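You operate a simulated robot arm through the tools that you are given. There is no shell and no other tool. Be economical: measure what you need, move in short steps, check, and stop when the job is done.

You run a simulated robot arm. Do the job below in one go: nothing can be reset, and whatever is moved stays where it is left.

## Task
Put the jug from the steel bench top in the inside of the basin. Take the bush from the top of the dryer and put it on the blue plate. Fetch the green brush and set it on top of the white box. Put the yellow spring on the low shelf of the cooling rack away on the wooden bench top. Switch the black fan switch on. Put the blue filter on the top of the orange stand. Take the green pad and put it on the bottom shelf of the black cart. Take the green tag that says "OK" from the middle shelf of the black cart and leave it on the top of the black cart. Take the brass washer and leave it on the top of the black cart. Fetch the large green ring and set it on the left shelf of the board. Fetch the orange program card and set it on the top of the tool cart. Do these in any order. Set down upright: jug, blue filter, green tag.

The check looks at the end state, three seconds after you hand in, the way a careful person would. Anything else that was tipped, shoved, dropped, spilled or broken makes it a failure.

## Robot
A 7-joint arm with a two-finger gripper on a trunk, on a base that drives. Base frame: it is fixed to the floor where the robot stands at the start and does not move with it; the origin is under the middle of the robot, x ahead of it, y to its left, z up; the surface under the hand at the start is at about z = 880. Units: mm, rad, N and s.
With the tool pointing down near the work surface it reaches from about 300 to 740 mm from the robot's upright axis, wherever it stands. Its first joint turns from -2.897 to 2.897 rad. Places, roughly: black fan switch [-2200, 1700, 900]; blue filter (6x6x10 cm) [-2300, -500, 200]; blue plate (13x13x2 cm) [900, 1100, 900]; bottom shelf of the black cart [-14400, 4600, 200]; brass washer (4x4x2 cm) [-9900, 3300, 600]; bush [750, -250, 1000]; green brush (10x3x5 cm) [-1700, -500, 200]; green pad (6x5x3 cm) [-14100, 4700, 600]; green tag [-14250, 4500, 500]; inside of the basin (25x28 cm) [620, 100, 880]; jug [500, -250, 1000]; large green ring (6x6x2 cm) [-10000, 3300, 600]; left shelf of the board (44x25 cm) [-9500, -1020, 440]; orange program card [-9000, 3000, 1000]; top of the black cart [-14400, 4600, 1000]; top of the orange stand [-600, 3400, 800]; top of the tool cart [-5200, 4800, 800]; white box (26x18x5 cm) [900, 1400, 900]; wooden bench top [-1400, 9900, 800]; yellow spring (4x4x3 cm) [-2900, 1500, 500]. Payload 2.94 kg.
The tool frame sits at the grasp point between the pads (the TCP): z along the fingers, y along the line on which they close. The tips reach 30 mm beyond it. Largest opening 138 mm; the body of the gripper starts 109 mm behind the TCP.
Orientation is that of the tool frame in the base frame, as a unit quaternion [w, x, y, z]. With the fingers straight down and closing along the base's y, the tool's x points along the base's -x, its y along +y and its z along -z.

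## Interface
- The arm moves only by the tool nudge_tool. Its argument "commands" is a list of rows, each a list of 3 entries, a list of its own where there are three numbers: the shift along the tool's x, y, z in units of 20 mm (1.0 is 20 mm), then the turn, a rotation vector about the tool's x, y, z in units of 5 degrees (1.0 is 5 degrees), then the opening in per cent of the stroke, from 0 (shut) to 100 (fully open). In form: [[[tx, ty, tz], [wx, wy, wz], grip], ...]. A call has 1 to 12 rows; each row shifts and turns the commanded pose from where the row before left it, along the tool's axes as they then stand. A call with a number of a shift or a turn outside -1 to 1 is refused whole. Each row takes 0.2 s and may step no farther than 50 mm and 0.15 rad from the row before; otherwise, or with a gripper value out of range, the whole call is refused. Where a pose cannot be reached the arm comes as near as it can. A force on the tool above 40 N (or 10 N above the force at the start of the call, whichever is more), or a blocked arm, ends the call early, and 0.2 s more pass. Each finger halts on what it meets, pressing with about 39 N; the grip force reading is that of the motor and also rises with nothing between the fingers. The clock runs only during rows and for 0.2 s after the last one: add rows that do not move to give the fingers time. It gives the time, the measured TCP pose, the force on the tool (base axes), the opening and the grip force at its end, in the units of the frame above (readings bear some noise), with the torque about the TCP (base axes, N m) and any sound that the robot's microphone picked up.
- Cameras (640 x 400 px; columns grow to the right, rows downward): "scene" is now at [1, 110, 1561.7]; the picture's right is [-0.26, -0.97, 0.00], its down [-0.72, 0.19, -0.67] and it looks along [0.65, -0.17, -0.74] (base axes); focal length 282 px, centre (320, 200). "wrist" rides on the gripper at [71, 19, -146] in the tool frame; the picture's right is [-0.26, 0.97, 0.00], its down [-0.85, -0.23, -0.48] and it looks along [-0.46, -0.12, 0.88] (tool axes); focal length 280 px, centre (320, 200). There is no depth. A picture from a camera that has moved, and an enlarged one, comes with that camera's place and axes in the base frame and with its lens. The place of the scene camera against the robot may be out by one fixed shift of up to 12 mm in any direction.
- grab_frame(camera): a new picture of that camera. No time passes.
- slide_trunk(by): slides the trunk up (or, below 0, down) by that many mm; the arm and the scene camera ride with it, the base frame stays. It gives what a move gives, with no picture.
- drive_base(legs): drives the robot by 1 to 6 legs, each [ahead, left, turn to the left] in mm, mm and rad, along the robot's own axes; the way and the turn of a leg run together, so that a leg with both is an arc; at most 1500 mm and 3.142 rad a leg. The arm and the cameras ride along, it lands a little off, and it stops where it bumps. It gives what a move gives.
- turn_head(pan, tilt): turns the head with the scene camera to pan (to the left, within 1.501 rad either way) and tilt (down, from -0.506 to 1.204), counted from straight ahead of the robot. It gives what a move gives.
- inspect(camera, box): a new picture of the part [left, top, right, bottom] of that camera's present view, enlarged. No time passes.
- hand_in(): hands the job in; it is judged then, once.

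Go step by step. Nothing tells you exact positions but the pictures and the camera data: compare them with the known pose of the tool, close in by small moves and look again before you grip or let go. The budget is 535 turns and 326 pictures, counting those below and the enlarged ones. Unless the task says otherwise, let go and move clear before handing in, and close with one line.

The tools are called after "Call:" by a JSON object that holds its "method" and its "body". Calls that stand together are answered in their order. nudge_tool: Moves the arm, as the interface text tells. Its arguments: {"type":"object","properties":{"commands":{"type":"array"}},"required":["commands"]} The other tools are called the same way: slide_trunk (by) slides the trunk up or down; drive_base (legs) drives the base; turn_head (pan, tilt) turns the head that bears the scene camera; grab_frame (camera) takes a picture; inspect (camera, box) takes an enlarged picture of a part of a camera's view; hand_in () hands the job in.

At the start:

```text
clock: 0.0
tcp_pos: [440.3, -95.5, 1136.5]
tcp_rot: [0.0, 0.0, 1.0, 0.0]
ft_force: [-0.5, -0.4, -0.1]
torque: [-0.02, -0.03, 0.01]
finger_gap: 138.0
grip_force: 0.0
trunk travel left (down, up): [-425.0, 29.0]
robot x, y, heading: [0.1, 3.0, 0.001]
head pan, tilt: [-0.262, 0.838]
```

scene: 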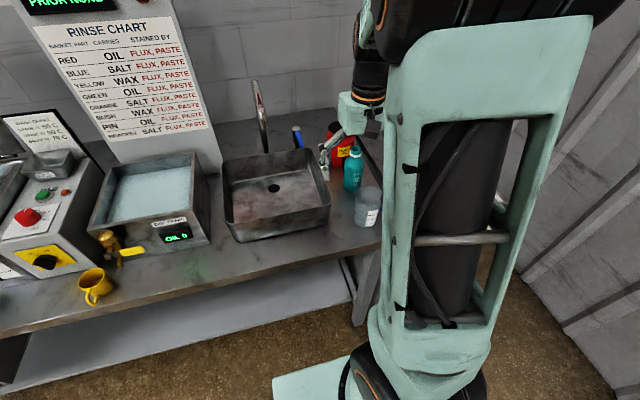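
wrist: 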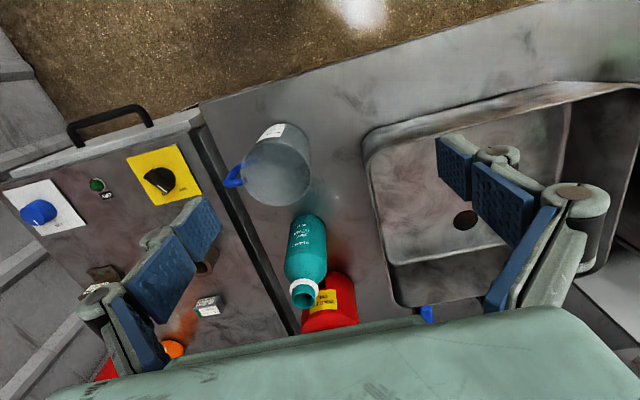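

The jug (clear, blue handle) seems to stand to the right of the basin, with the dryer further right. I'll look closer at it and at the dryer top.

Call:
{"method": "inspect", "body": {"camera": "wrist", "box": [200, 80, 400, 340]}}

Call:
{"method": "inspect", "body": {"camera": "wrist", "box": [0, 130, 280, 380]}}

Call:
{"method": "inspect", "body": {"camera": "scene", "box": [0, 0, 400, 320]}}

```text
1.54 times, centred on (300, 210) of wrist
camera zoom: at [367.9, -76.2, 1282.1], right [0.26, 0.97, 0.0], down [0.85, -0.23, 0.48], along [0.46, -0.12, -0.88], focal length 431 px, centre (351, 185)
```

zoom: 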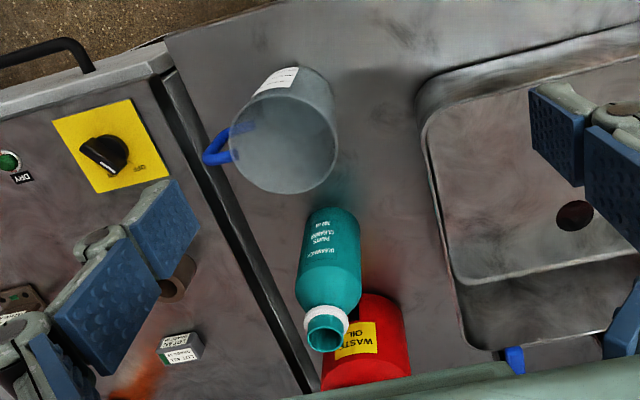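

```text
1.60 times, centred on (140, 255) of wrist
camera zoom: at [367.9, -76.2, 1282.1], right [0.26, 0.97, 0.0], down [0.85, -0.23, 0.48], along [0.46, -0.12, -0.88], focal length 449 px, centre (608, 112)
```

zoom: 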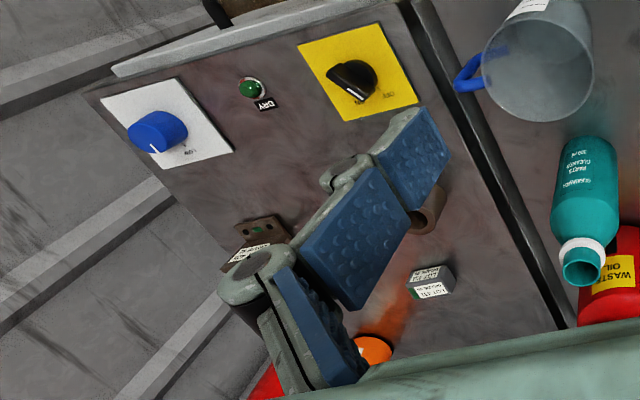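

```text
1.25 times, centred on (200, 160) of scene
camera zoom: at [1.0, 110.0, 1561.7], right [-0.26, -0.97, 0.0], down [-0.72, 0.19, -0.67], along [0.65, -0.17, -0.74], focal length 353 px, centre (470, 250)
```

zoom: 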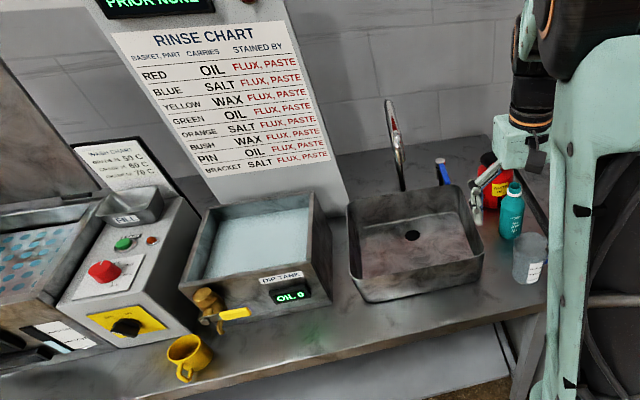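

Jug centre is about (485, -158), rim near z 980, with its handle towards -y. I'll hover above it and turn the tool so the fingers close across the handle direction.

Call:
{"method": "nudge_tool", "body": {"commands": [[[-0.75, -1, 0], [0, 0, 0], 100], [[-0.75, -1, 0], [0, 0, 0], 100], [[-0.75, -1, 0], [0, 0, 0], 100], [[0, 0, 0], [0, 0, -1], 100], [[0, 0, 0], [0, 0, -1], 100], [[0, 0, 0], [0, 0, -1], 100], [[0, 0, 0], [0, 0, -1], 100], [[0, 0, 0], [0, 0, -1], 100], [[0, 0, 0], [0, 0, -1], 100], [[0, 0, 0], [0, 0, -1], 100], [[0, 0, 0], [0, 0, -1], 100], [[0, 0, 0], [0, 0, -1], 100]]}}

Call:
{"method": "nudge_tool", "body": {"commands": [[[0, 0, 0], [0, 0, -1], 100], [[0, 0, 0], [0, 0, -1], 100], [[0, 0, 0], [0, 0, -1], 100], [[0, 0, 0], [0, 0, -1], 100], [[0, 0, 0], [0, 0, -1], 100], [[0, 0, 0], [0, 0, -1], 100]]}}

Call:
{"method": "grab_frame", "body": {"camera": "wrist"}}

Call:
{"method": "grab_frame", "body": {"camera": "scene"}}

```text
clock: 2.6
tcp_pos: [484.6, -155.3, 1137.1]
tcp_rot: [0.0, -0.383, 0.924, 0.0]
ft_force: [0.4, 0.1, -0.3]
torque: [-0.02, -0.01, -0.01]
finger_gap: 137.9
grip_force: 0.1
trunk travel left (down, up): [-425.0, 29.0]
robot x, y, heading: [-2.4, 1.6, 0.004]
head pan, tilt: [-0.262, 0.838]
```

```text
clock: 4.0
tcp_pos: [485.2, -154.8, 1137.1]
tcp_rot: [0.0, -0.609, 0.793, 0.0]
ft_force: [-0.2, -1.0, 0.9]
torque: [0.01, -0.01, 0.02]
finger_gap: 137.9
grip_force: 0.0
trunk travel left (down, up): [-425.0, 29.0]
robot x, y, heading: [0.4, 1.6, -0.002]
head pan, tilt: [-0.262, 0.838]
```

```text
320 pictures are left
camera wrist: at [447.2, -219.1, 1282.5], right [-0.86, 0.5, 0.0], down [0.44, 0.76, 0.48], along [0.24, 0.41, -0.88], focal length 280 px, centre (320, 200)
```

wrist: 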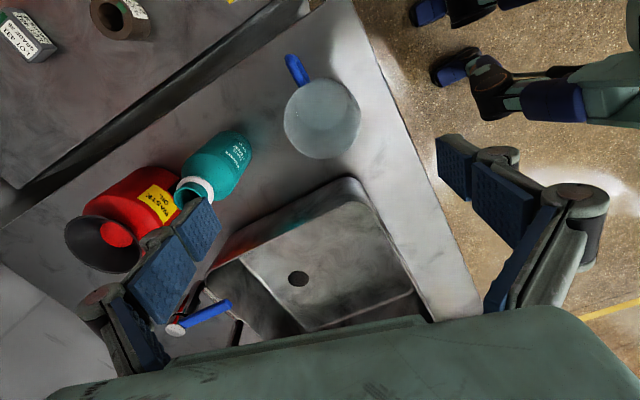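

```text
319 pictures are left
camera scene: at [1.0, 109.9, 1561.7], right [-0.26, -0.97, 0.0], down [-0.72, 0.19, -0.67], along [0.65, -0.17, -0.74], focal length 282 px, centre (320, 200)
```

scene: 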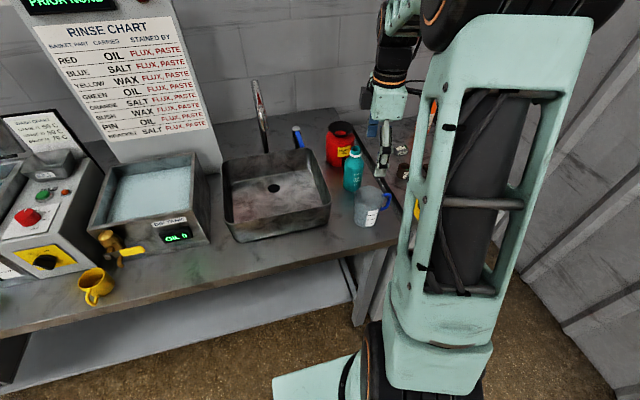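

The rim triangulates to (481, -159, 982), about 80 mm across. I'll centre and descend.

Call:
{"method": "nudge_tool", "body": {"commands": [[[0.25, 0.14, 0.96], [0, 0, 0], 100], [[0, 0, 0.96], [0, 0, 0], 100], [[0, 0, 0.96], [0, 0, 0], 100], [[0, 0, 0.96], [0, 0, 0], 100], [[0, 0, 0.96], [0, 0, 0], 100], [[0, 0, 0.96], [0, 0, 0], 100], [[0, 0, 0.96], [0, 0, 0], 100], [[0, 0, 0.96], [0, 0, 0], 100], [[0, 0, 0.96], [0, 0, 0], 100], [[0, 0, 0.96], [0, 0, 0], 100]]}}

Call:
{"method": "grab_frame", "body": {"camera": "wrist"}}

Call:
{"method": "grab_frame", "body": {"camera": "scene"}}

```text
clock: 6.2
tcp_pos: [480.0, -159.0, 943.5]
tcp_rot: [0.001, -0.608, 0.794, -0.001]
ft_force: [0.3, 1.0, -0.5]
torque: [0.0, 0.02, 0.02]
finger_gap: 138.0
grip_force: 0.2
trunk travel left (down, up): [-425.0, 29.0]
robot x, y, heading: [-1.9, 1.3, 0.002]
head pan, tilt: [-0.262, 0.838]
```

```text
318 pictures are left
camera wrist: at [442.2, -222.5, 1088.8], right [-0.86, 0.5, 0.0], down [0.44, 0.76, 0.48], along [0.24, 0.41, -0.88], focal length 280 px, centre (320, 200)
```

wrist: 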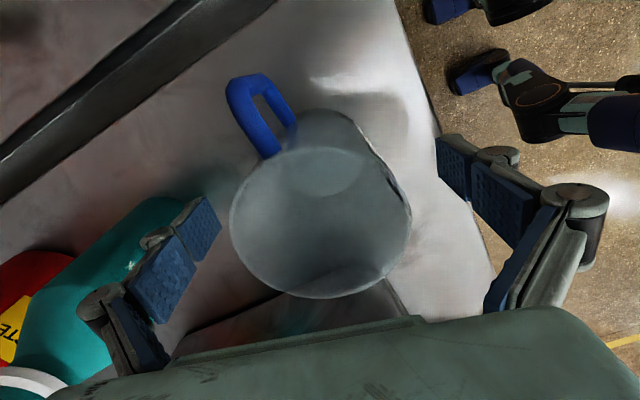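

```text
317 pictures are left
camera scene: at [1.3, 109.9, 1561.7], right [-0.26, -0.97, 0.0], down [-0.72, 0.19, -0.67], along [0.65, -0.17, -0.74], focal length 282 px, centre (320, 200)
```

scene: 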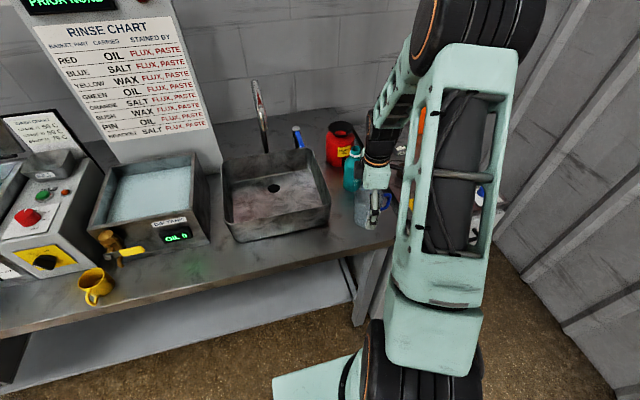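

The fingers straddle the jug centrally; closing now and lifting slightly.

Call:
{"method": "nudge_tool", "body": {"commands": [[[0, 0, 0], [0, 0, 0], 45], [[0, 0, 0], [0, 0, 0], 45], [[0, 0, 0], [0, 0, 0], 45], [[0, 0, 0], [0, 0, 0], 45], [[0, 0, -0.5], [0, 0, 0], 45], [[0, 0, -0.5], [0, 0, 0], 45]]}}

Call:
{"method": "inspect", "body": {"camera": "scene", "box": [200, 80, 440, 260]}}

```text
clock: 7.6
tcp_pos: [481.2, -158.2, 964.7]
tcp_rot: [0.0, -0.609, 0.793, -0.001]
ft_force: [-0.5, -0.5, -1.2]
torque: [-0.02, -0.01, -0.02]
finger_gap: 73.6
grip_force: 39.3
trunk travel left (down, up): [-425.0, 29.0]
robot x, y, heading: [1.5, 1.9, 0.003]
head pan, tilt: [-0.262, 0.838]
```

```text
2.22 times, centred on (320, 170) of scene
camera zoom: at [1.0, 110.0, 1561.6], right [-0.26, -0.97, 0.0], down [-0.72, 0.19, -0.67], along [0.65, -0.17, -0.74], focal length 627 px, centre (320, 267)
```

zoom: 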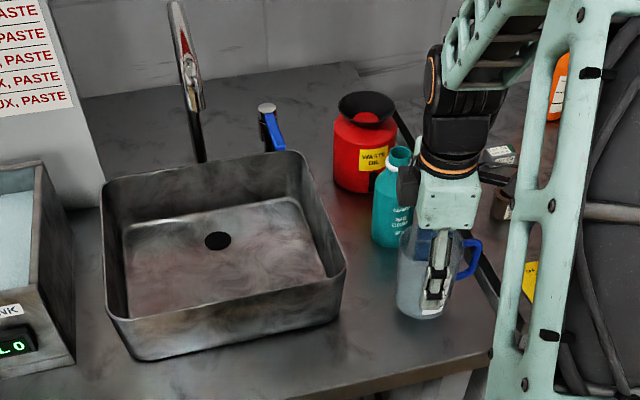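

The jug is held (gap 73.6). Before carrying it over the basin I check the faucet's shape.

Call:
{"method": "inspect", "body": {"camera": "scene", "box": [210, 60, 340, 160]}}

Call:
{"method": "nudge_tool", "body": {"commands": [[[0, 0, -1], [0, 0, 0], 45], [[0, 0, -1], [0, 0, 0], 45], [[0, 0, -1], [0, 0, 0], 45], [[0, 0, -1], [0, 0, 0], 45], [[0, 0, -1], [0, 0, 0], 45], [[0, 0, -1], [0, 0, 0], 45]]}}

Call:
{"method": "grab_frame", "body": {"camera": "wrist"}}

```text
4.00 times, centred on (275, 110) of scene
camera zoom: at [1.0, 110.0, 1561.6], right [-0.26, -0.97, 0.0], down [-0.72, 0.19, -0.67], along [0.65, -0.17, -0.74], focal length 1129 px, centre (500, 560)
```

zoom: 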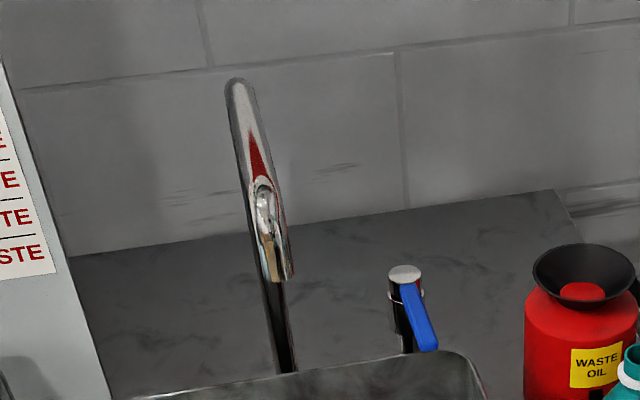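

```text
clock: 9.0
tcp_pos: [479.4, -157.5, 1086.7]
tcp_rot: [0.0, -0.608, 0.794, 0.0]
ft_force: [0.6, 0.4, -0.6]
torque: [-0.03, -0.01, 0.02]
finger_gap: 73.7
grip_force: 39.1
trunk travel left (down, up): [-425.0, 29.0]
robot x, y, heading: [1.7, 0.5, -0.002]
head pan, tilt: [-0.262, 0.838]
```

```text
314 pictures are left
camera wrist: at [442.0, -221.7, 1230.6], right [-0.86, 0.5, 0.0], down [0.44, 0.76, 0.48], along [0.24, 0.41, -0.88], focal length 280 px, centre (320, 200)
```

wrist: 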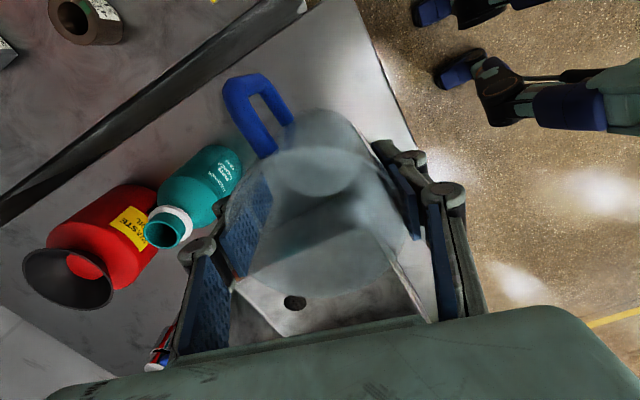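

I'll carry the jug at this height towards the front of the basin, staying clear of the gooseneck.

Call:
{"method": "nudge_tool", "body": {"commands": [[[-0.94, -0.034, 0], [0, 0, 0], 45], [[-0.94, -0.034, 0], [0, 0, 0], 45], [[-0.94, -0.034, 0], [0, 0, 0], 45], [[-0.94, -0.034, 0], [0, 0, 0], 45], [[-0.94, -0.034, 0], [0, 0, 0], 45], [[-0.94, -0.034, 0], [0, 0, 0], 45], [[-0.94, -0.034, 0], [0, 0, 0], 45], [[-0.94, -0.034, 0], [0, 0, 0], 45], [[-0.94, -0.034, 0], [0, 0, 0], 45], [[-0.94, -0.034, 0], [0, 0, 0], 45], [[-0.94, -0.034, 0], [0, 0, 0], 45]]}}

Call:
{"method": "grab_frame", "body": {"camera": "wrist"}}

Call:
{"method": "inspect", "body": {"camera": "scene", "box": [200, 60, 420, 260]}}

```text
clock: 11.4
tcp_pos: [540.7, 40.5, 1082.0]
tcp_rot: [0.0, -0.61, 0.793, 0.0]
ft_force: [-0.6, 0.7, 0.0]
torque: [-0.02, 0.01, 0.03]
finger_gap: 73.6
grip_force: 38.6
trunk travel left (down, up): [-425.0, 29.0]
robot x, y, heading: [-1.0, 3.4, 0.001]
head pan, tilt: [-0.262, 0.838]
```

```text
313 pictures are left
camera wrist: at [503.7, -23.0, 1229.2], right [-0.86, 0.5, 0.0], down [0.44, 0.76, 0.48], along [0.24, 0.41, -0.88], focal length 280 px, centre (320, 200)
```

wrist: 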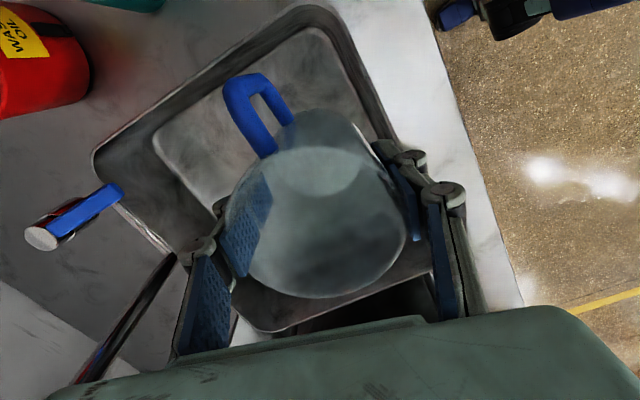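

```text
2.00 times, centred on (310, 160) of scene
camera zoom: at [1.3, 110.3, 1561.6], right [-0.26, -0.97, 0.0], down [-0.72, 0.19, -0.67], along [0.65, -0.17, -0.74], focal length 564 px, centre (340, 280)
```

zoom: 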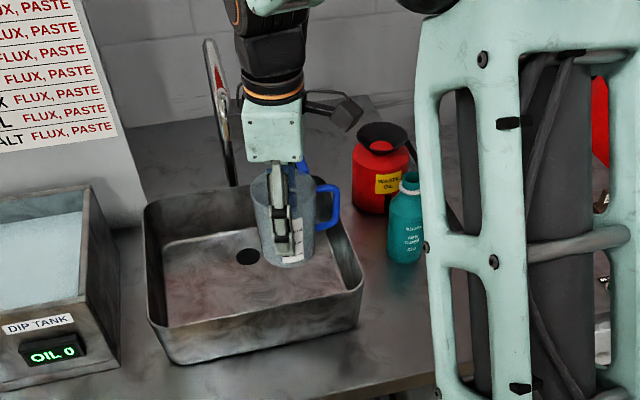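

I'll turn the jug 45° so that its handle points to the free corner and the hand stays off the spout, then look.

Call:
{"method": "nudge_tool", "body": {"commands": [[[0, 0, 0], [0, 0, 1], 45], [[0, 0, 0], [0, 0, 1], 45], [[0, 0, 0], [0, 0, 1], 45], [[0, 0, 0], [0, 0, 1], 45], [[0, 0, 0], [0, 0, 1], 45], [[0, 0, 0], [0, 0, 1], 45], [[0, 0, 0], [0, 0, 1], 45], [[0, 0, 0], [0, 0, 1], 45], [[0, 0, 0], [0, 0, 1], 45], [[-0.62, -0.575, 0], [0, 0, 0], 45], [[-0.62, -0.575, 0], [0, 0, 0], 45]]}}

Call:
{"method": "grab_frame", "body": {"camera": "wrist"}}

Call:
{"method": "inspect", "body": {"camera": "scene", "box": [200, 60, 420, 260]}}

```text
clock: 13.8
tcp_pos: [574.7, 31.6, 1083.9]
tcp_rot: [-0.001, -0.258, 0.966, 0.0]
ft_force: [0.0, 0.2, -0.6]
torque: [0.01, 0.06, -0.03]
finger_gap: 73.6
grip_force: 39.2
trunk travel left (down, up): [-425.0, 29.0]
robot x, y, heading: [-2.7, -1.3, 0.002]
head pan, tilt: [-0.262, 0.838]
```

```text
311 pictures are left
camera wrist: at [503.2, 12.2, 1229.5], right [-0.26, 0.97, 0.0], down [0.85, 0.22, 0.47], along [0.46, 0.12, -0.88], focal length 280 px, centre (320, 200)
```

wrist: 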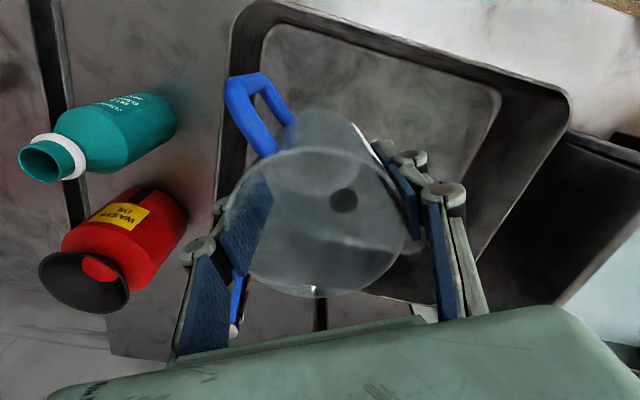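

```text
2.00 times, centred on (310, 160) of scene
camera zoom: at [1.6, 109.9, 1561.7], right [-0.26, -0.97, 0.0], down [-0.72, 0.19, -0.67], along [0.65, -0.17, -0.74], focal length 564 px, centre (340, 280)
```

zoom: 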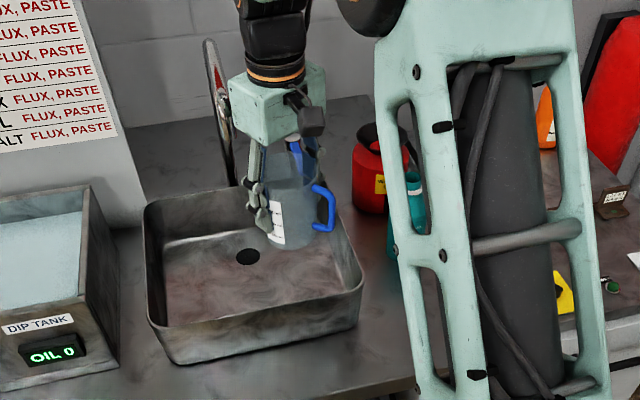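

Handle points to the near-right corner with room; I lower the jug, with the last millimetres slowly.

Call:
{"method": "nudge_tool", "body": {"commands": [[[0, 0, 1], [0, 0, 0], 45], [[0, 0, 1], [0, 0, 0], 45], [[0, 0, 1], [0, 0, 0], 45], [[0, 0, 1], [0, 0, 0], 45], [[0, 0, 1], [0, 0, 0], 45], [[0, 0, 0.6], [0, 0, 0], 45], [[0, 0, 0.5], [0, 0, 0], 45], [[0, 0, 0.2], [0, 0, 0], 45]]}}

Call:
{"method": "nudge_tool", "body": {"commands": [[[0, 0, 0.1], [0, 0, 0], 45], [[0, 0, 0.1], [0, 0, 0], 45], [[0, 0, 0.1], [0, 0, 0], 45]]}}

Call:
{"method": "grab_frame", "body": {"camera": "wrist"}}

Call:
{"method": "inspect", "body": {"camera": "scene", "box": [200, 60, 420, 260]}}

```text
clock: 15.6
tcp_pos: [575.0, 31.8, 957.7]
tcp_rot: [-0.001, -0.259, 0.966, 0.0]
ft_force: [-0.4, -1.1, -0.5]
torque: [0.0, 0.02, 0.02]
finger_gap: 73.8
grip_force: 38.4
trunk travel left (down, up): [-425.0, 29.0]
robot x, y, heading: [0.2, -2.7, 0.002]
head pan, tilt: [-0.262, 0.838]
```

```text
clock: 16.4
tcp_pos: [574.7, 31.0, 953.4]
tcp_rot: [0.0, -0.259, 0.966, 0.0]
ft_force: [-0.8, 0.3, 1.7]
torque: [-0.05, 0.0, 0.02]
finger_gap: 73.4
grip_force: 39.4
trunk travel left (down, up): [-425.0, 29.0]
robot x, y, heading: [1.7, 0.0, -0.0]
head pan, tilt: [-0.262, 0.838]
```

```text
309 pictures are left
camera wrist: at [502.6, 12.5, 1097.7], right [-0.26, 0.97, 0.0], down [0.85, 0.22, 0.48], along [0.46, 0.12, -0.88], focal length 280 px, centre (320, 200)
```

wrist: 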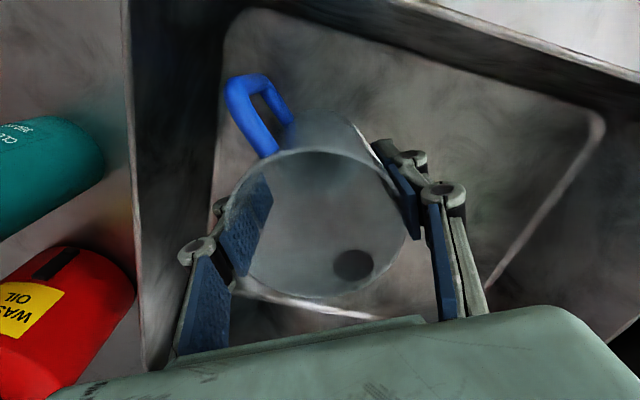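

```text
2.00 times, centred on (310, 160) of scene
camera zoom: at [0.7, 110.0, 1561.7], right [-0.26, -0.97, 0.0], down [-0.72, 0.19, -0.67], along [0.65, -0.17, -0.74], focal length 564 px, centre (340, 280)
```

zoom: 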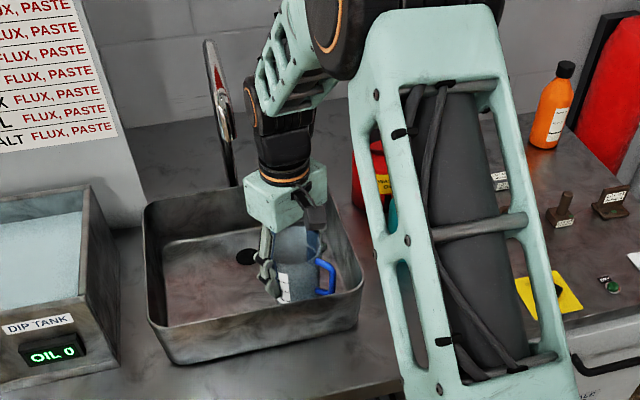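

Not yet firm contact; a few more 2 mm steps.

Call:
{"method": "nudge_tool", "body": {"commands": [[[0, 0, 0.1], [0, 0, 0], 45], [[0, 0, 0.1], [0, 0, 0], 45], [[0, 0, 0], [0, 0, 0], 45]]}}

```text
clock: 17.2
tcp_pos: [573.2, 31.2, 951.5]
tcp_rot: [0.004, -0.259, 0.966, -0.001]
ft_force: [-1.3, 1.0, 27.7]
torque: [-0.29, 0.4, 0.1]
finger_gap: 73.7
grip_force: 39.3
trunk travel left (down, up): [-425.0, 29.0]
robot x, y, heading: [1.4, -0.3, 0.001]
head pan, tilt: [-0.262, 0.838]
```

Contact (28 N up). I ease up slightly and open to about 97 mm, then rise.

Call:
{"method": "nudge_tool", "body": {"commands": [[[0, 0, -0.1], [0, 0, 0], 45], [[0, 0, 0], [0, 0, 0], 70], [[0, 0, 0], [0, 0, 0], 70], [[0, 0, 0], [0, 0, 0], 70], [[0, 0, -0.5], [0, 0, 0], 70], [[0, 0, -1], [0, 0, 0], 70], [[0, 0, -1], [0, 0, 0], 70], [[0, 0, -1], [0, 0, 0], 70], [[0, 0, -1], [0, 0, 0], 70], [[0, 0, -1], [0, 0, 0], 70], [[0, 0, -1], [0, 0, 0], 70], [[0, 0, -1], [0, 0, 0], 70]]}}

Call:
{"method": "grab_frame", "body": {"camera": "wrist"}}

Call:
{"method": "turn_head", "body": {"pan": -0.7, "tilt": 0.838}}

Call:
{"method": "grab_frame", "body": {"camera": "scene"}}

```text
clock: 19.8
tcp_pos: [575.2, 30.9, 1099.6]
tcp_rot: [0.001, -0.259, 0.966, 0.0]
ft_force: [0.4, -0.3, 0.1]
torque: [-0.03, -0.04, 0.02]
finger_gap: 96.6
grip_force: 0.1
trunk travel left (down, up): [-425.0, 29.0]
robot x, y, heading: [1.8, -1.7, 0.001]
head pan, tilt: [-0.262, 0.838]
```

```text
307 pictures are left
camera wrist: at [503.9, 11.0, 1244.9], right [-0.26, 0.97, 0.0], down [0.85, 0.23, 0.48], along [0.46, 0.12, -0.88], focal length 280 px, centre (320, 200)
```

wrist: 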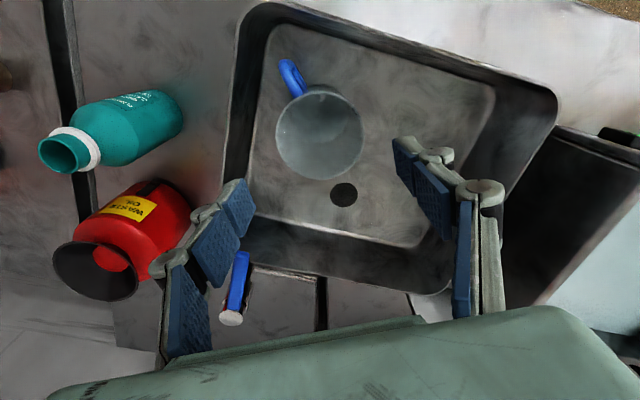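

```text
clock: 20.7
tcp_pos: [576.1, 30.6, 1098.3]
tcp_rot: [0.0, -0.257, 0.966, -0.001]
ft_force: [0.0, -0.4, -0.6]
torque: [0.02, 0.01, 0.0]
finger_gap: 96.7
grip_force: 0.0
trunk travel left (down, up): [-425.0, 29.0]
robot x, y, heading: [0.0, 0.0, -0.002]
head pan, tilt: [-0.7, 0.838]
```

```text
306 pictures are left
camera scene: at [-14.8, 79.7, 1561.6], right [-0.64, -0.77, 0.0], down [-0.57, 0.48, -0.67], along [0.51, -0.43, -0.74], focal length 282 px, centre (320, 200)
```

scene: 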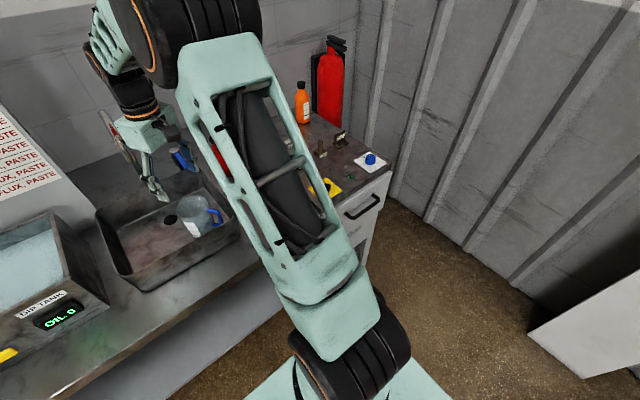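

The jug stands upright in the basin. Next, the bush on the dryer top; zooming on it.

Call:
{"method": "inspect", "body": {"camera": "scene", "box": [270, 80, 410, 220]}}

```text
2.86 times, centred on (340, 150) of scene
camera zoom: at [-14.8, 79.7, 1561.6], right [-0.64, -0.77, 0.0], down [-0.57, 0.48, -0.67], along [0.51, -0.43, -0.74], focal length 806 px, centre (263, 343)
```

zoom: 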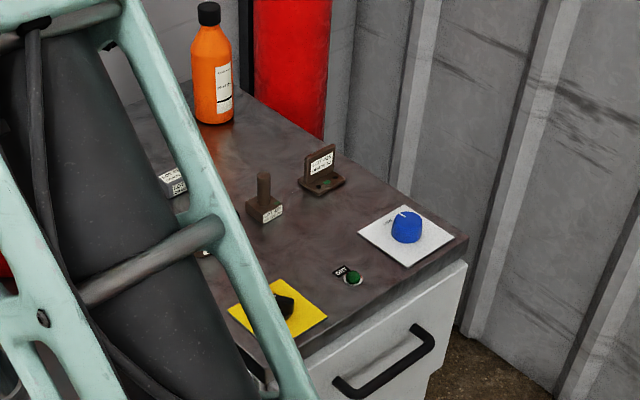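

The bush (brown ring) is near (632, -357), at the edge of reach. I retract and raise the hand, then drive 200 mm to the right.

Call:
{"method": "nudge_tool", "body": {"commands": [[[0.87, 0.5, 0], [0, 0, 0], 70], [[0.87, 0.5, 0], [0, 0, 0], 70], [[0.87, 0.5, -0.5], [0, 0, 0], 70], [[0, 0, -1], [0, 0, 0], 70], [[0, 0, -1], [0, 0, 0], 70], [[0, 0, -1], [0, 0, 0], 70], [[0, 0, -1], [0, 0, 0], 70], [[0, 0, -1], [0, 0, 0], 70], [[0, 0, -1], [0, 0, 0], 70]]}}

Call:
{"method": "drive_base", "body": {"legs": [[0, -250, 0]]}}

Call:
{"method": "grab_frame", "body": {"camera": "wrist"}}

Call:
{"method": "grab_frame", "body": {"camera": "scene"}}

```text
clock: 22.7
tcp_pos: [513.7, 30.7, 1230.1]
tcp_rot: [-0.001, -0.259, 0.966, -0.001]
ft_force: [0.6, 0.4, 0.1]
torque: [-0.03, -0.02, 0.04]
finger_gap: 96.7
grip_force: 0.0
trunk travel left (down, up): [-425.0, 29.0]
robot x, y, heading: [-1.0, 1.6, 0.002]
head pan, tilt: [-0.7, 0.838]
```

```text
clock: 25.5
tcp_pos: [514.0, -216.2, 1230.3]
tcp_rot: [0.001, -0.26, 0.966, 0.0]
ft_force: [-0.1, 0.8, -0.5]
torque: [-0.01, 0.03, 0.01]
finger_gap: 96.6
grip_force: 0.1
trunk travel left (down, up): [-425.0, 29.0]
robot x, y, heading: [-3.0, -248.3, 0.003]
head pan, tilt: [-0.7, 0.838]
```

```text
304 pictures are left
camera wrist: at [442.4, -234.3, 1376.0], right [-0.26, 0.97, 0.0], down [0.85, 0.23, 0.48], along [0.46, 0.12, -0.88], focal length 280 px, centre (320, 200)
```

wrist: 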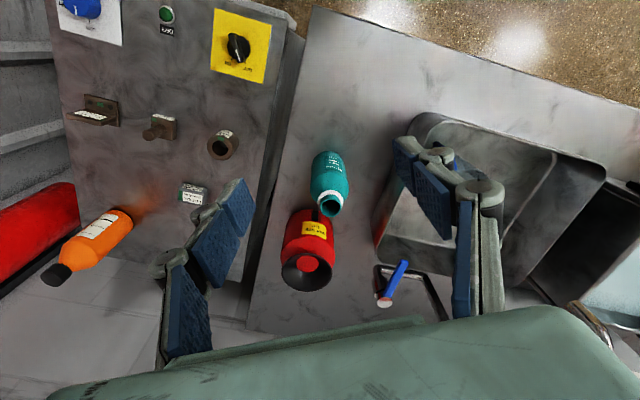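

```text
303 pictures are left
camera scene: at [-14.7, -168.0, 1561.6], right [-0.64, -0.77, 0.0], down [-0.57, 0.48, -0.67], along [0.51, -0.43, -0.74], focal length 282 px, centre (320, 200)
```

scene: 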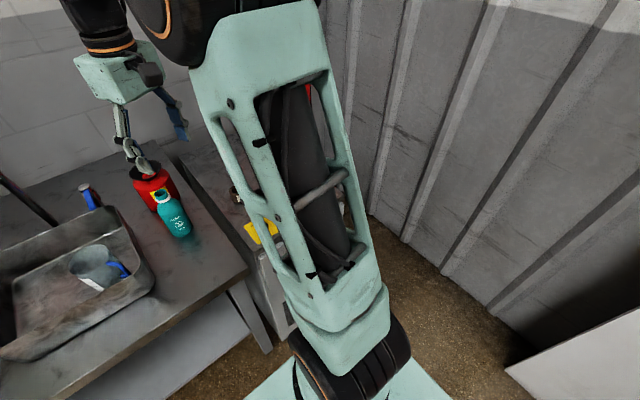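

Call:
{"method": "inspect", "body": {"camera": "wrist", "box": [130, 90, 290, 220]}}

```text
3.08 times, centred on (210, 155) of wrist
camera zoom: at [442.4, -234.3, 1376.0], right [-0.26, 0.97, 0.0], down [0.85, 0.23, 0.48], along [0.46, 0.12, -0.88], focal length 863 px, centre (658, 338)
```

zoom: 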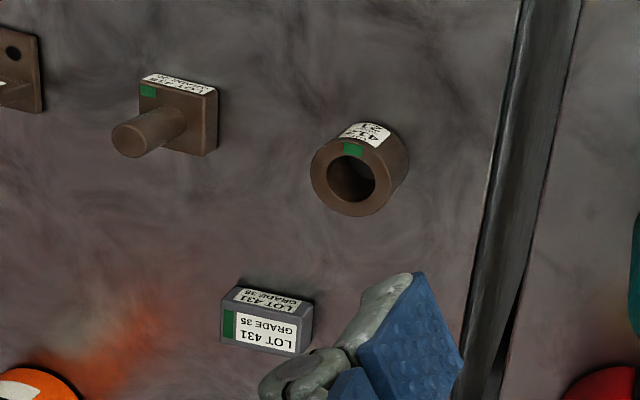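

The bush stands upright at about (630, -362), 45 mm wide, ~35 mm tall. I move above it with a narrower opening.

Call:
{"method": "nudge_tool", "body": {"commands": [[[-0.1375, -0.92, 0.5], [0, 0, 0], 60], [[-0.1375, -0.92, 0.5], [0, 0, 0], 60], [[-0.1375, -0.92, 0.5], [0, 0, 0], 60], [[-0.1375, -0.92, 0.8], [0, 0, 0], 60], [[-0.1375, -0.92, 1], [0, 0, 0], 60], [[-0.1375, -0.92, 1], [0, 0, 0], 60], [[-0.1375, -0.92, 1], [0, 0, 0], 60], [[-0.1375, -0.92, 1], [0, 0, 0], 60], [[-0.1375, -0.92, 1], [0, 0, 0], 60], [[-0.1375, -0.92, 1], [0, 0, 0], 60], [[0, 0, 1], [0, 0, 0], 60], [[0, 0, 1], [0, 0, 0], 60]]}}

Call:
{"method": "grab_frame", "body": {"camera": "wrist"}}

```text
clock: 28.1
tcp_pos: [633.6, -360.3, 1022.8]
tcp_rot: [-0.001, -0.26, 0.966, 0.0]
ft_force: [-0.3, -0.2, -0.1]
torque: [0.03, 0.02, 0.0]
finger_gap: 82.9
grip_force: 0.2
trunk travel left (down, up): [-425.0, 29.0]
robot x, y, heading: [1.7, -248.5, 0.008]
head pan, tilt: [-0.7, 0.838]
```

```text
301 pictures are left
camera wrist: at [560.5, -378.8, 1168.7], right [-0.26, 0.97, 0.0], down [0.85, 0.23, 0.48], along [0.46, 0.12, -0.88], focal length 280 px, centre (320, 200)
```

wrist: 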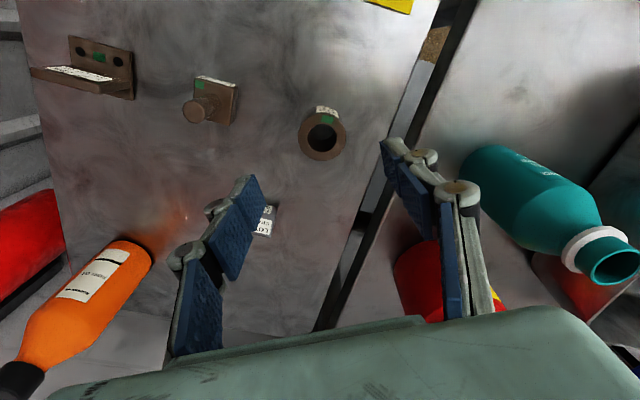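

Call:
{"method": "nudge_tool", "body": {"commands": [[[0.19, 0.17, 1], [0, 0, 0], 60], [[0, 0, 1], [0, 0, 0], 60], [[0, 0, 1], [0, 0, 0], 60], [[0, 0, 1], [0, 0, 0], 60], [[0, 0, 0.5], [0, 0, 0], 60], [[0, 0, 0.25], [0, 0, 0], 60], [[0, 0, 0.25], [0, 0, 0], 60]]}}

Call:
{"method": "grab_frame", "body": {"camera": "wrist"}}

```text
clock: 29.7
tcp_pos: [626.6, -358.7, 923.8]
tcp_rot: [0.0, -0.26, 0.966, 0.0]
ft_force: [-0.8, -0.9, -0.1]
torque: [0.0, -0.01, 0.0]
finger_gap: 82.8
grip_force: 0.0
trunk travel left (down, up): [-425.0, 29.0]
robot x, y, heading: [-1.1, -249.4, 0.001]
head pan, tilt: [-0.7, 0.838]
```

```text
300 pictures are left
camera wrist: at [553.9, -378.2, 1070.2], right [-0.26, 0.97, 0.0], down [0.85, 0.23, 0.48], along [0.46, 0.12, -0.88], focal length 280 px, centre (320, 200)
```

wrist: 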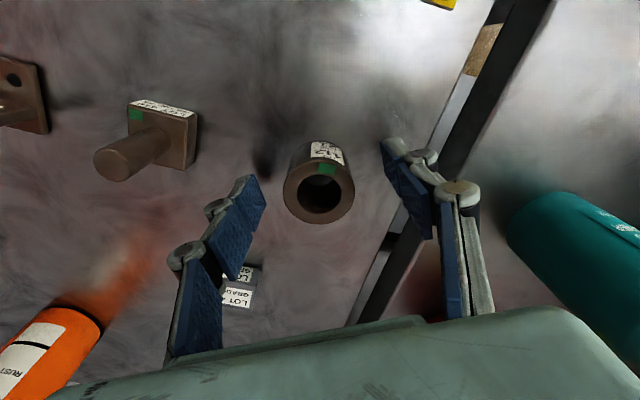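

Bush top is at z 915, centred at x 626. Down 9 mm, close, and lift a little.

Call:
{"method": "nudge_tool", "body": {"commands": [[[0, 0, 0.25], [0, 0, 0], 60], [[0, 0, 0.2], [0, 0, 0], 60], [[0, 0, 0], [0, 0, 0], 20], [[0, 0, 0], [0, 0, 0], 20], [[0, 0, 0], [0, 0, 0], 20], [[0, 0, 0], [0, 0, 0], 20], [[0, 0, -1], [0, 0, 0], 20], [[0, 0, -1], [0, 0, 0], 20], [[0, 0, -1], [0, 0, 0], 20], [[0, 0, -1], [0, 0, 0], 20], [[0, 0, -1], [0, 0, 0], 20]]}}

Call:
{"method": "grab_frame", "body": {"camera": "wrist"}}

```text
clock: 32.1
tcp_pos: [626.7, -359.3, 1014.0]
tcp_rot: [0.0, -0.261, 0.965, 0.0]
ft_force: [-0.3, -0.1, -2.9]
torque: [0.01, 0.0, -0.05]
finger_gap: 43.0
grip_force: 38.4
trunk travel left (down, up): [-425.0, 29.0]
robot x, y, heading: [-2.8, -246.9, 0.008]
head pan, tilt: [-0.7, 0.838]
```

```text
299 pictures are left
camera wrist: at [554.0, -379.0, 1161.2], right [-0.26, 0.97, 0.0], down [0.85, 0.23, 0.48], along [0.46, 0.12, -0.88], focal length 280 px, centre (320, 200)
```

wrist: 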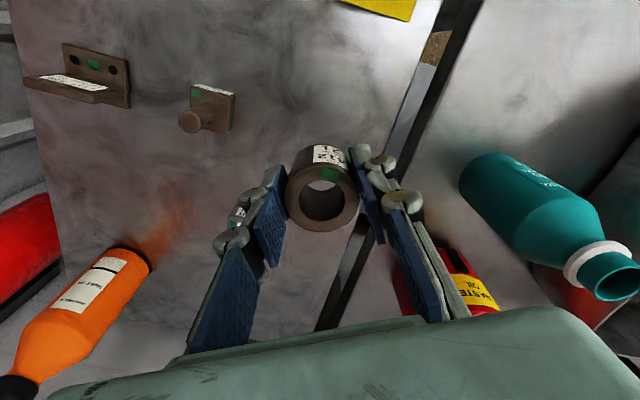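

Bush held (gap 43). I raise and tuck the hand near the robot, then back off and drive left towards the blue plate.

Call:
{"method": "nudge_tool", "body": {"commands": [[[0.1, 0.1, -1], [0, 0, 0], 20], [[0.7, 0.95, -1], [0, 0, 0], 20], [[0.75, 0.99, -1], [0, 0, 0], 20], [[0.75, 0.99, -1], [0, 0, 0], 20], [[0.75, 0.99, -1], [0, 0, 0], 20], [[0.75, 0.99, -1], [0, 0, 0], 20], [[0.75, 0.99, -1], [0, 0, 0], 20], [[0.75, 0.99, -1], [0, 0, 0], 20], [[0.75, 0.99, -1], [0, 0, 0], 20], [[0.75, 0.99, -1], [0, 0, 0], 20], [[0.75, 0.99, -1], [0, 0, 0], 20], [[0.75, 0.99, -1], [0, 0, 0], 20]]}}

Call:
{"method": "drive_base", "body": {"legs": [[-150, 0, 0], [0, 1250, 0]]}}

Call:
{"method": "turn_head", "body": {"pan": 0.3, "tilt": 0.7}}

Call:
{"method": "grab_frame", "body": {"camera": "scene"}}

```text
clock: 34.7
tcp_pos: [371.4, -253.3, 1255.8]
tcp_rot: [0.001, -0.26, 0.965, 0.0]
ft_force: [0.4, 0.5, -2.5]
torque: [0.0, 0.01, 0.01]
finger_gap: 42.7
grip_force: 39.1
trunk travel left (down, up): [-425.0, 29.0]
robot x, y, heading: [1.7, -246.6, 0.003]
head pan, tilt: [-0.7, 0.838]
```

```text
clock: 46.9
tcp_pos: [237.5, 999.8, 1254.4]
tcp_rot: [0.0, -0.248, 0.969, 0.001]
ft_force: [-0.6, -0.7, -3.2]
torque: [-0.03, 0.03, 0.03]
finger_gap: 43.2
grip_force: 39.3
trunk travel left (down, up): [-425.0, 29.0]
robot x, y, heading: [-133.9, 1015.2, -0.016]
head pan, tilt: [-0.7, 0.838]
```

```text
clock: 48.2
tcp_pos: [237.4, 1000.0, 1252.6]
tcp_rot: [-0.005, -0.248, 0.969, 0.002]
ft_force: [-0.1, -0.4, -2.6]
torque: [0.01, 0.02, 0.0]
finger_gap: 42.9
grip_force: 39.1
trunk travel left (down, up): [-425.0, 29.0]
robot x, y, heading: [-135.8, 1017.2, -0.019]
head pan, tilt: [0.3, 0.7]
```

```text
298 pictures are left
camera scene: at [-125.1, 1121.3, 1573.5], right [-0.31, -0.95, 0.0], down [-0.61, 0.2, -0.77], along [0.73, -0.24, -0.64], focal length 282 px, centre (320, 200)
```

scene: 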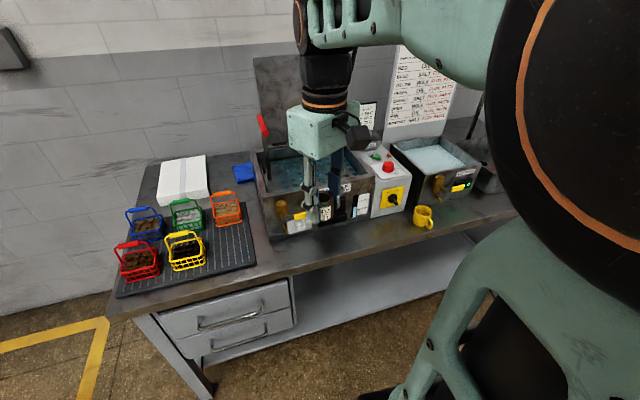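

The plate and white box are at the bench's back left. The head reading seems odd versus the camera axes; I take another frame after a moment.

Call:
{"method": "turn_head", "body": {"pan": 0.3, "tilt": 0.8}}

Call:
{"method": "grab_frame", "body": {"camera": "scene"}}

```text
clock: 48.9
tcp_pos: [237.4, 999.1, 1253.2]
tcp_rot: [-0.005, -0.247, 0.969, 0.001]
ft_force: [-0.4, -0.1, -2.9]
torque: [0.02, 0.01, 0.03]
finger_gap: 43.2
grip_force: 38.8
trunk travel left (down, up): [-425.0, 29.0]
robot x, y, heading: [-135.1, 1013.0, -0.021]
head pan, tilt: [0.3, 0.799]
```

```text
297 pictures are left
camera scene: at [-125.1, 1121.5, 1573.5], right [-0.31, -0.95, 0.0], down [-0.61, 0.2, -0.77], along [0.73, -0.24, -0.64], focal length 282 px, centre (320, 200)
```

scene: 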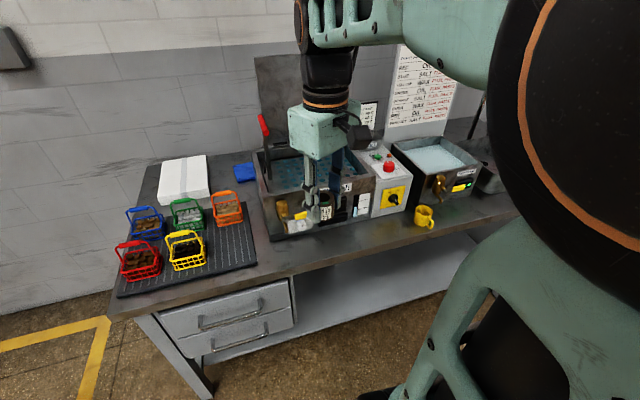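

Call:
{"method": "turn_head", "body": {"pan": 1.0, "tilt": 0.5}}

Call:
{"method": "grab_frame", "body": {"camera": "scene"}}

```text
clock: 50.0
tcp_pos: [236.7, 999.6, 1252.2]
tcp_rot: [-0.004, -0.247, 0.969, 0.002]
ft_force: [-0.3, -0.6, -3.8]
torque: [-0.01, -0.01, -0.01]
finger_gap: 43.3
grip_force: 39.6
trunk travel left (down, up): [-425.0, 29.0]
robot x, y, heading: [-134.1, 1018.3, -0.021]
head pan, tilt: [1.0, 0.499]
```

```text
296 pictures are left
camera scene: at [-118.1, 1128.1, 1587.6], right [-0.22, -0.98, 0.0], down [-0.5, 0.11, -0.86], along [0.84, -0.19, -0.51], focal length 282 px, centre (320, 200)
```

scene: 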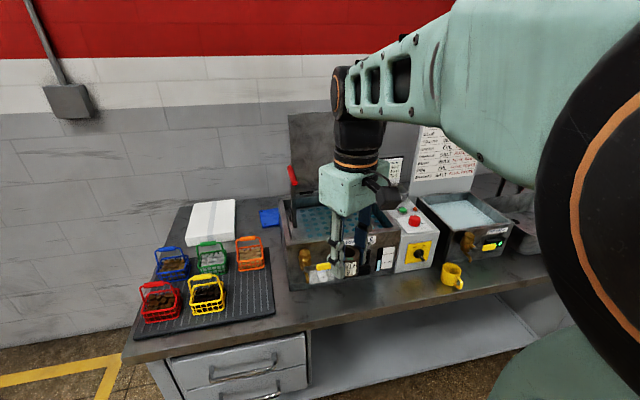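

The arm's elbow blocks the head. I extend the hand forward a bit to free it.

Call:
{"method": "nudge_tool", "body": {"commands": [[[-0.87, -0.5, 0.5], [0, 0, 0], 20], [[-0.87, -0.5, 0.5], [0, 0, 0], 20], [[-0.87, -0.5, 0.5], [0, 0, 0], 20], [[-0.87, -0.5, 0.5], [0, 0, 0], 20], [[-0.87, -0.5, 0.5], [0, 0, 0], 20], [[-0.87, -0.5, 0.5], [0, 0, 0], 20]]}}

Call:
{"method": "turn_head", "body": {"pan": 1.0, "tilt": 0.6}}

Call:
{"method": "grab_frame", "body": {"camera": "scene"}}

```text
clock: 51.4
tcp_pos: [356.0, 996.3, 1194.2]
tcp_rot: [-0.001, -0.248, 0.969, -0.001]
ft_force: [-0.4, 0.2, -3.5]
torque: [0.0, 0.04, -0.02]
finger_gap: 43.1
grip_force: 39.4
trunk travel left (down, up): [-425.0, 29.0]
robot x, y, heading: [-134.0, 1016.8, -0.027]
head pan, tilt: [1.0, 0.499]
```

```text
clock: 52.0
tcp_pos: [355.8, 997.7, 1193.0]
tcp_rot: [0.0, -0.247, 0.969, -0.001]
ft_force: [0.2, -0.2, -3.3]
torque: [0.0, 0.05, 0.02]
finger_gap: 42.8
grip_force: 38.7
trunk travel left (down, up): [-425.0, 29.0]
robot x, y, heading: [-132.3, 1015.9, -0.019]
head pan, tilt: [1.0, 0.6]
```

```text
295 pictures are left
camera scene: at [-156.5, 1220.9, 1581.6], right [0.83, -0.56, 0.0], down [-0.32, -0.47, -0.83], along [0.46, 0.68, -0.56], focal length 282 px, centre (320, 200)
```

scene: 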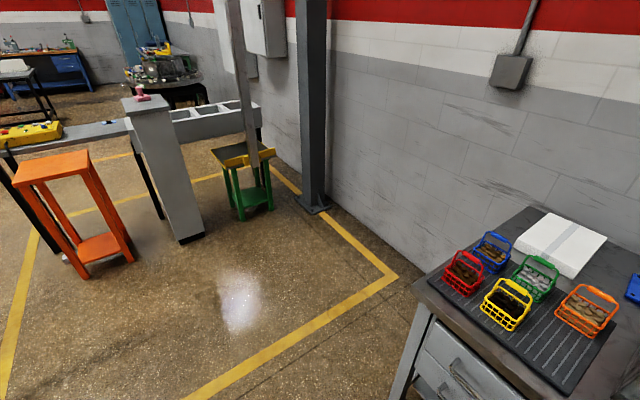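

Head is free now. The floor left of the bench is clear, so I'll go round to the bench's left end and face along -y.

Call:
{"method": "drive_base", "body": {"legs": [[0, 950, 0], [500, 0, 0], [0, 0, -1.55]]}}

Call:
{"method": "turn_head", "body": {"pan": 0.2, "tilt": 0.8}}

Call:
{"method": "grab_frame", "body": {"camera": "scene"}}

```text
clock: 67.0
tcp_pos: [378.7, 1465.8, 1194.5]
tcp_rot: [0.0, 0.5, 0.866, 0.001]
ft_force: [-0.5, -0.4, -3.3]
torque: [0.04, 0.02, -0.01]
finger_gap: 42.9
grip_force: 38.8
trunk travel left (down, up): [-425.0, 29.0]
robot x, y, heading: [387.1, 1957.4, -1.572]
head pan, tilt: [1.0, 0.6]
```

```text
clock: 68.2
tcp_pos: [378.4, 1466.3, 1194.0]
tcp_rot: [0.0, 0.5, 0.866, -0.001]
ft_force: [0.5, -0.2, -3.5]
torque: [0.01, 0.02, -0.04]
finger_gap: 43.4
grip_force: 39.2
trunk travel left (down, up): [-425.0, 29.0]
robot x, y, heading: [385.8, 1958.2, -1.573]
head pan, tilt: [0.201, 0.799]
```

```text
294 pictures are left
camera scene: at [541.5, 1954.0, 1564.7], right [-0.98, -0.2, 0.0], down [-0.14, 0.7, -0.7], along [0.14, -0.68, -0.72], focal length 282 px, centre (320, 200)
```

scene: 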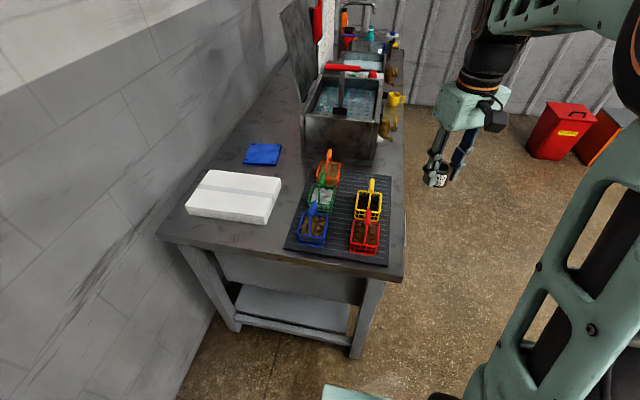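

Plate is near (943, 1115), the white box near (936, 1382), bench end at y≈1553. I slide left to x≈880 and edge ahead.

Call:
{"method": "drive_base", "body": {"legs": [[0, 490, 0], [85, 0, 0]]}}

Call:
{"method": "turn_head", "body": {"pan": 0.25, "tilt": 1.0}}

Call:
{"method": "grab_frame", "body": {"camera": "scene"}}

Call:
{"method": "grab_frame", "body": {"camera": "wrist"}}

```text
clock: 73.7
tcp_pos: [867.8, 1380.4, 1193.8]
tcp_rot: [-0.001, 0.499, 0.866, 0.0]
ft_force: [-0.2, -0.3, -3.7]
torque: [0.04, 0.02, 0.01]
finger_gap: 43.0
grip_force: 39.2
trunk travel left (down, up): [-425.0, 29.0]
robot x, y, heading: [873.2, 1870.7, -1.574]
head pan, tilt: [0.201, 0.799]
```

```text
clock: 74.4
tcp_pos: [869.2, 1382.7, 1194.4]
tcp_rot: [0.001, 0.501, 0.866, -0.001]
ft_force: [0.9, 0.1, -3.6]
torque: [0.0, -0.04, 0.03]
finger_gap: 42.9
grip_force: 38.8
trunk travel left (down, up): [-425.0, 29.0]
robot x, y, heading: [879.3, 1873.0, -1.575]
head pan, tilt: [0.25, 1.0]
```

```text
293 pictures are left
camera scene: at [1032.5, 1880.6, 1549.6], right [-0.97, -0.25, 0.0], down [-0.21, 0.82, -0.54], along [0.13, -0.52, -0.84], focal length 282 px, centre (320, 200)
```

scene: 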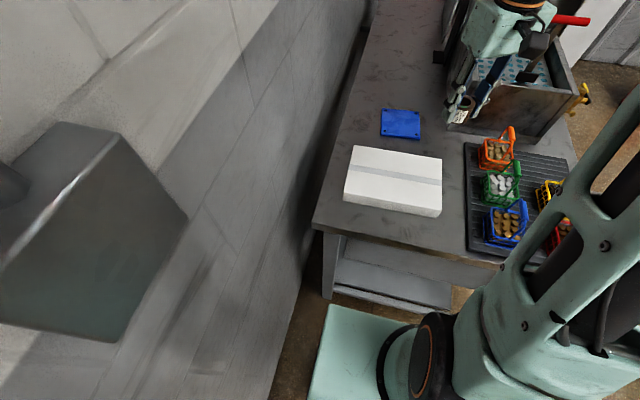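

```text
292 pictures are left
camera wrist: at [848.7, 1452.6, 1339.8], right [0.97, 0.25, 0.0], down [0.22, -0.85, 0.48], along [0.12, -0.46, -0.88], focal length 280 px, centre (320, 200)
```

wrist: 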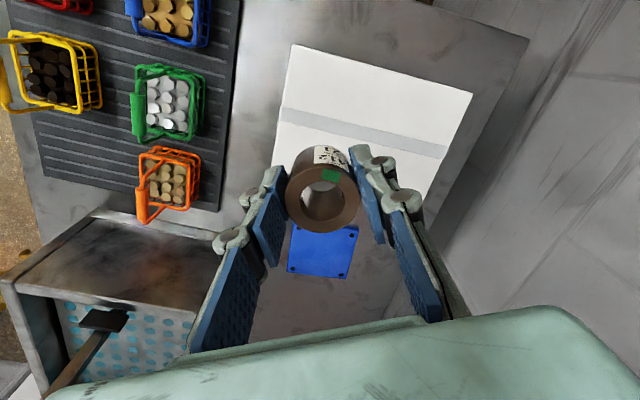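

The plate centre is (943, 1106). I edge ahead 22 mm more, then extend the arm towards the near part of the plate.

Call:
{"method": "drive_base", "body": {"legs": [[22, 0, 0]]}}

Call:
{"method": "nudge_tool", "body": {"commands": [[[0, 0, 0], [0, 0, 0], 20]]}}

```text
clock: 75.2
tcp_pos: [869.4, 1360.0, 1192.9]
tcp_rot: [0.0, 0.499, 0.866, 0.001]
ft_force: [0.5, -0.2, -3.8]
torque: [0.04, 0.01, 0.0]
finger_gap: 42.8
grip_force: 38.9
trunk travel left (down, up): [-425.0, 29.0]
robot x, y, heading: [876.1, 1856.4, -1.569]
head pan, tilt: [0.25, 1.0]
```

```text
clock: 75.6
tcp_pos: [867.0, 1359.7, 1193.9]
tcp_rot: [0.0, 0.5, 0.866, 0.001]
ft_force: [-0.5, -0.2, -3.5]
torque: [0.02, 0.03, 0.01]
finger_gap: 42.9
grip_force: 38.7
trunk travel left (down, up): [-425.0, 29.0]
robot x, y, heading: [875.6, 1851.4, -1.57]
head pan, tilt: [0.25, 1.0]
```

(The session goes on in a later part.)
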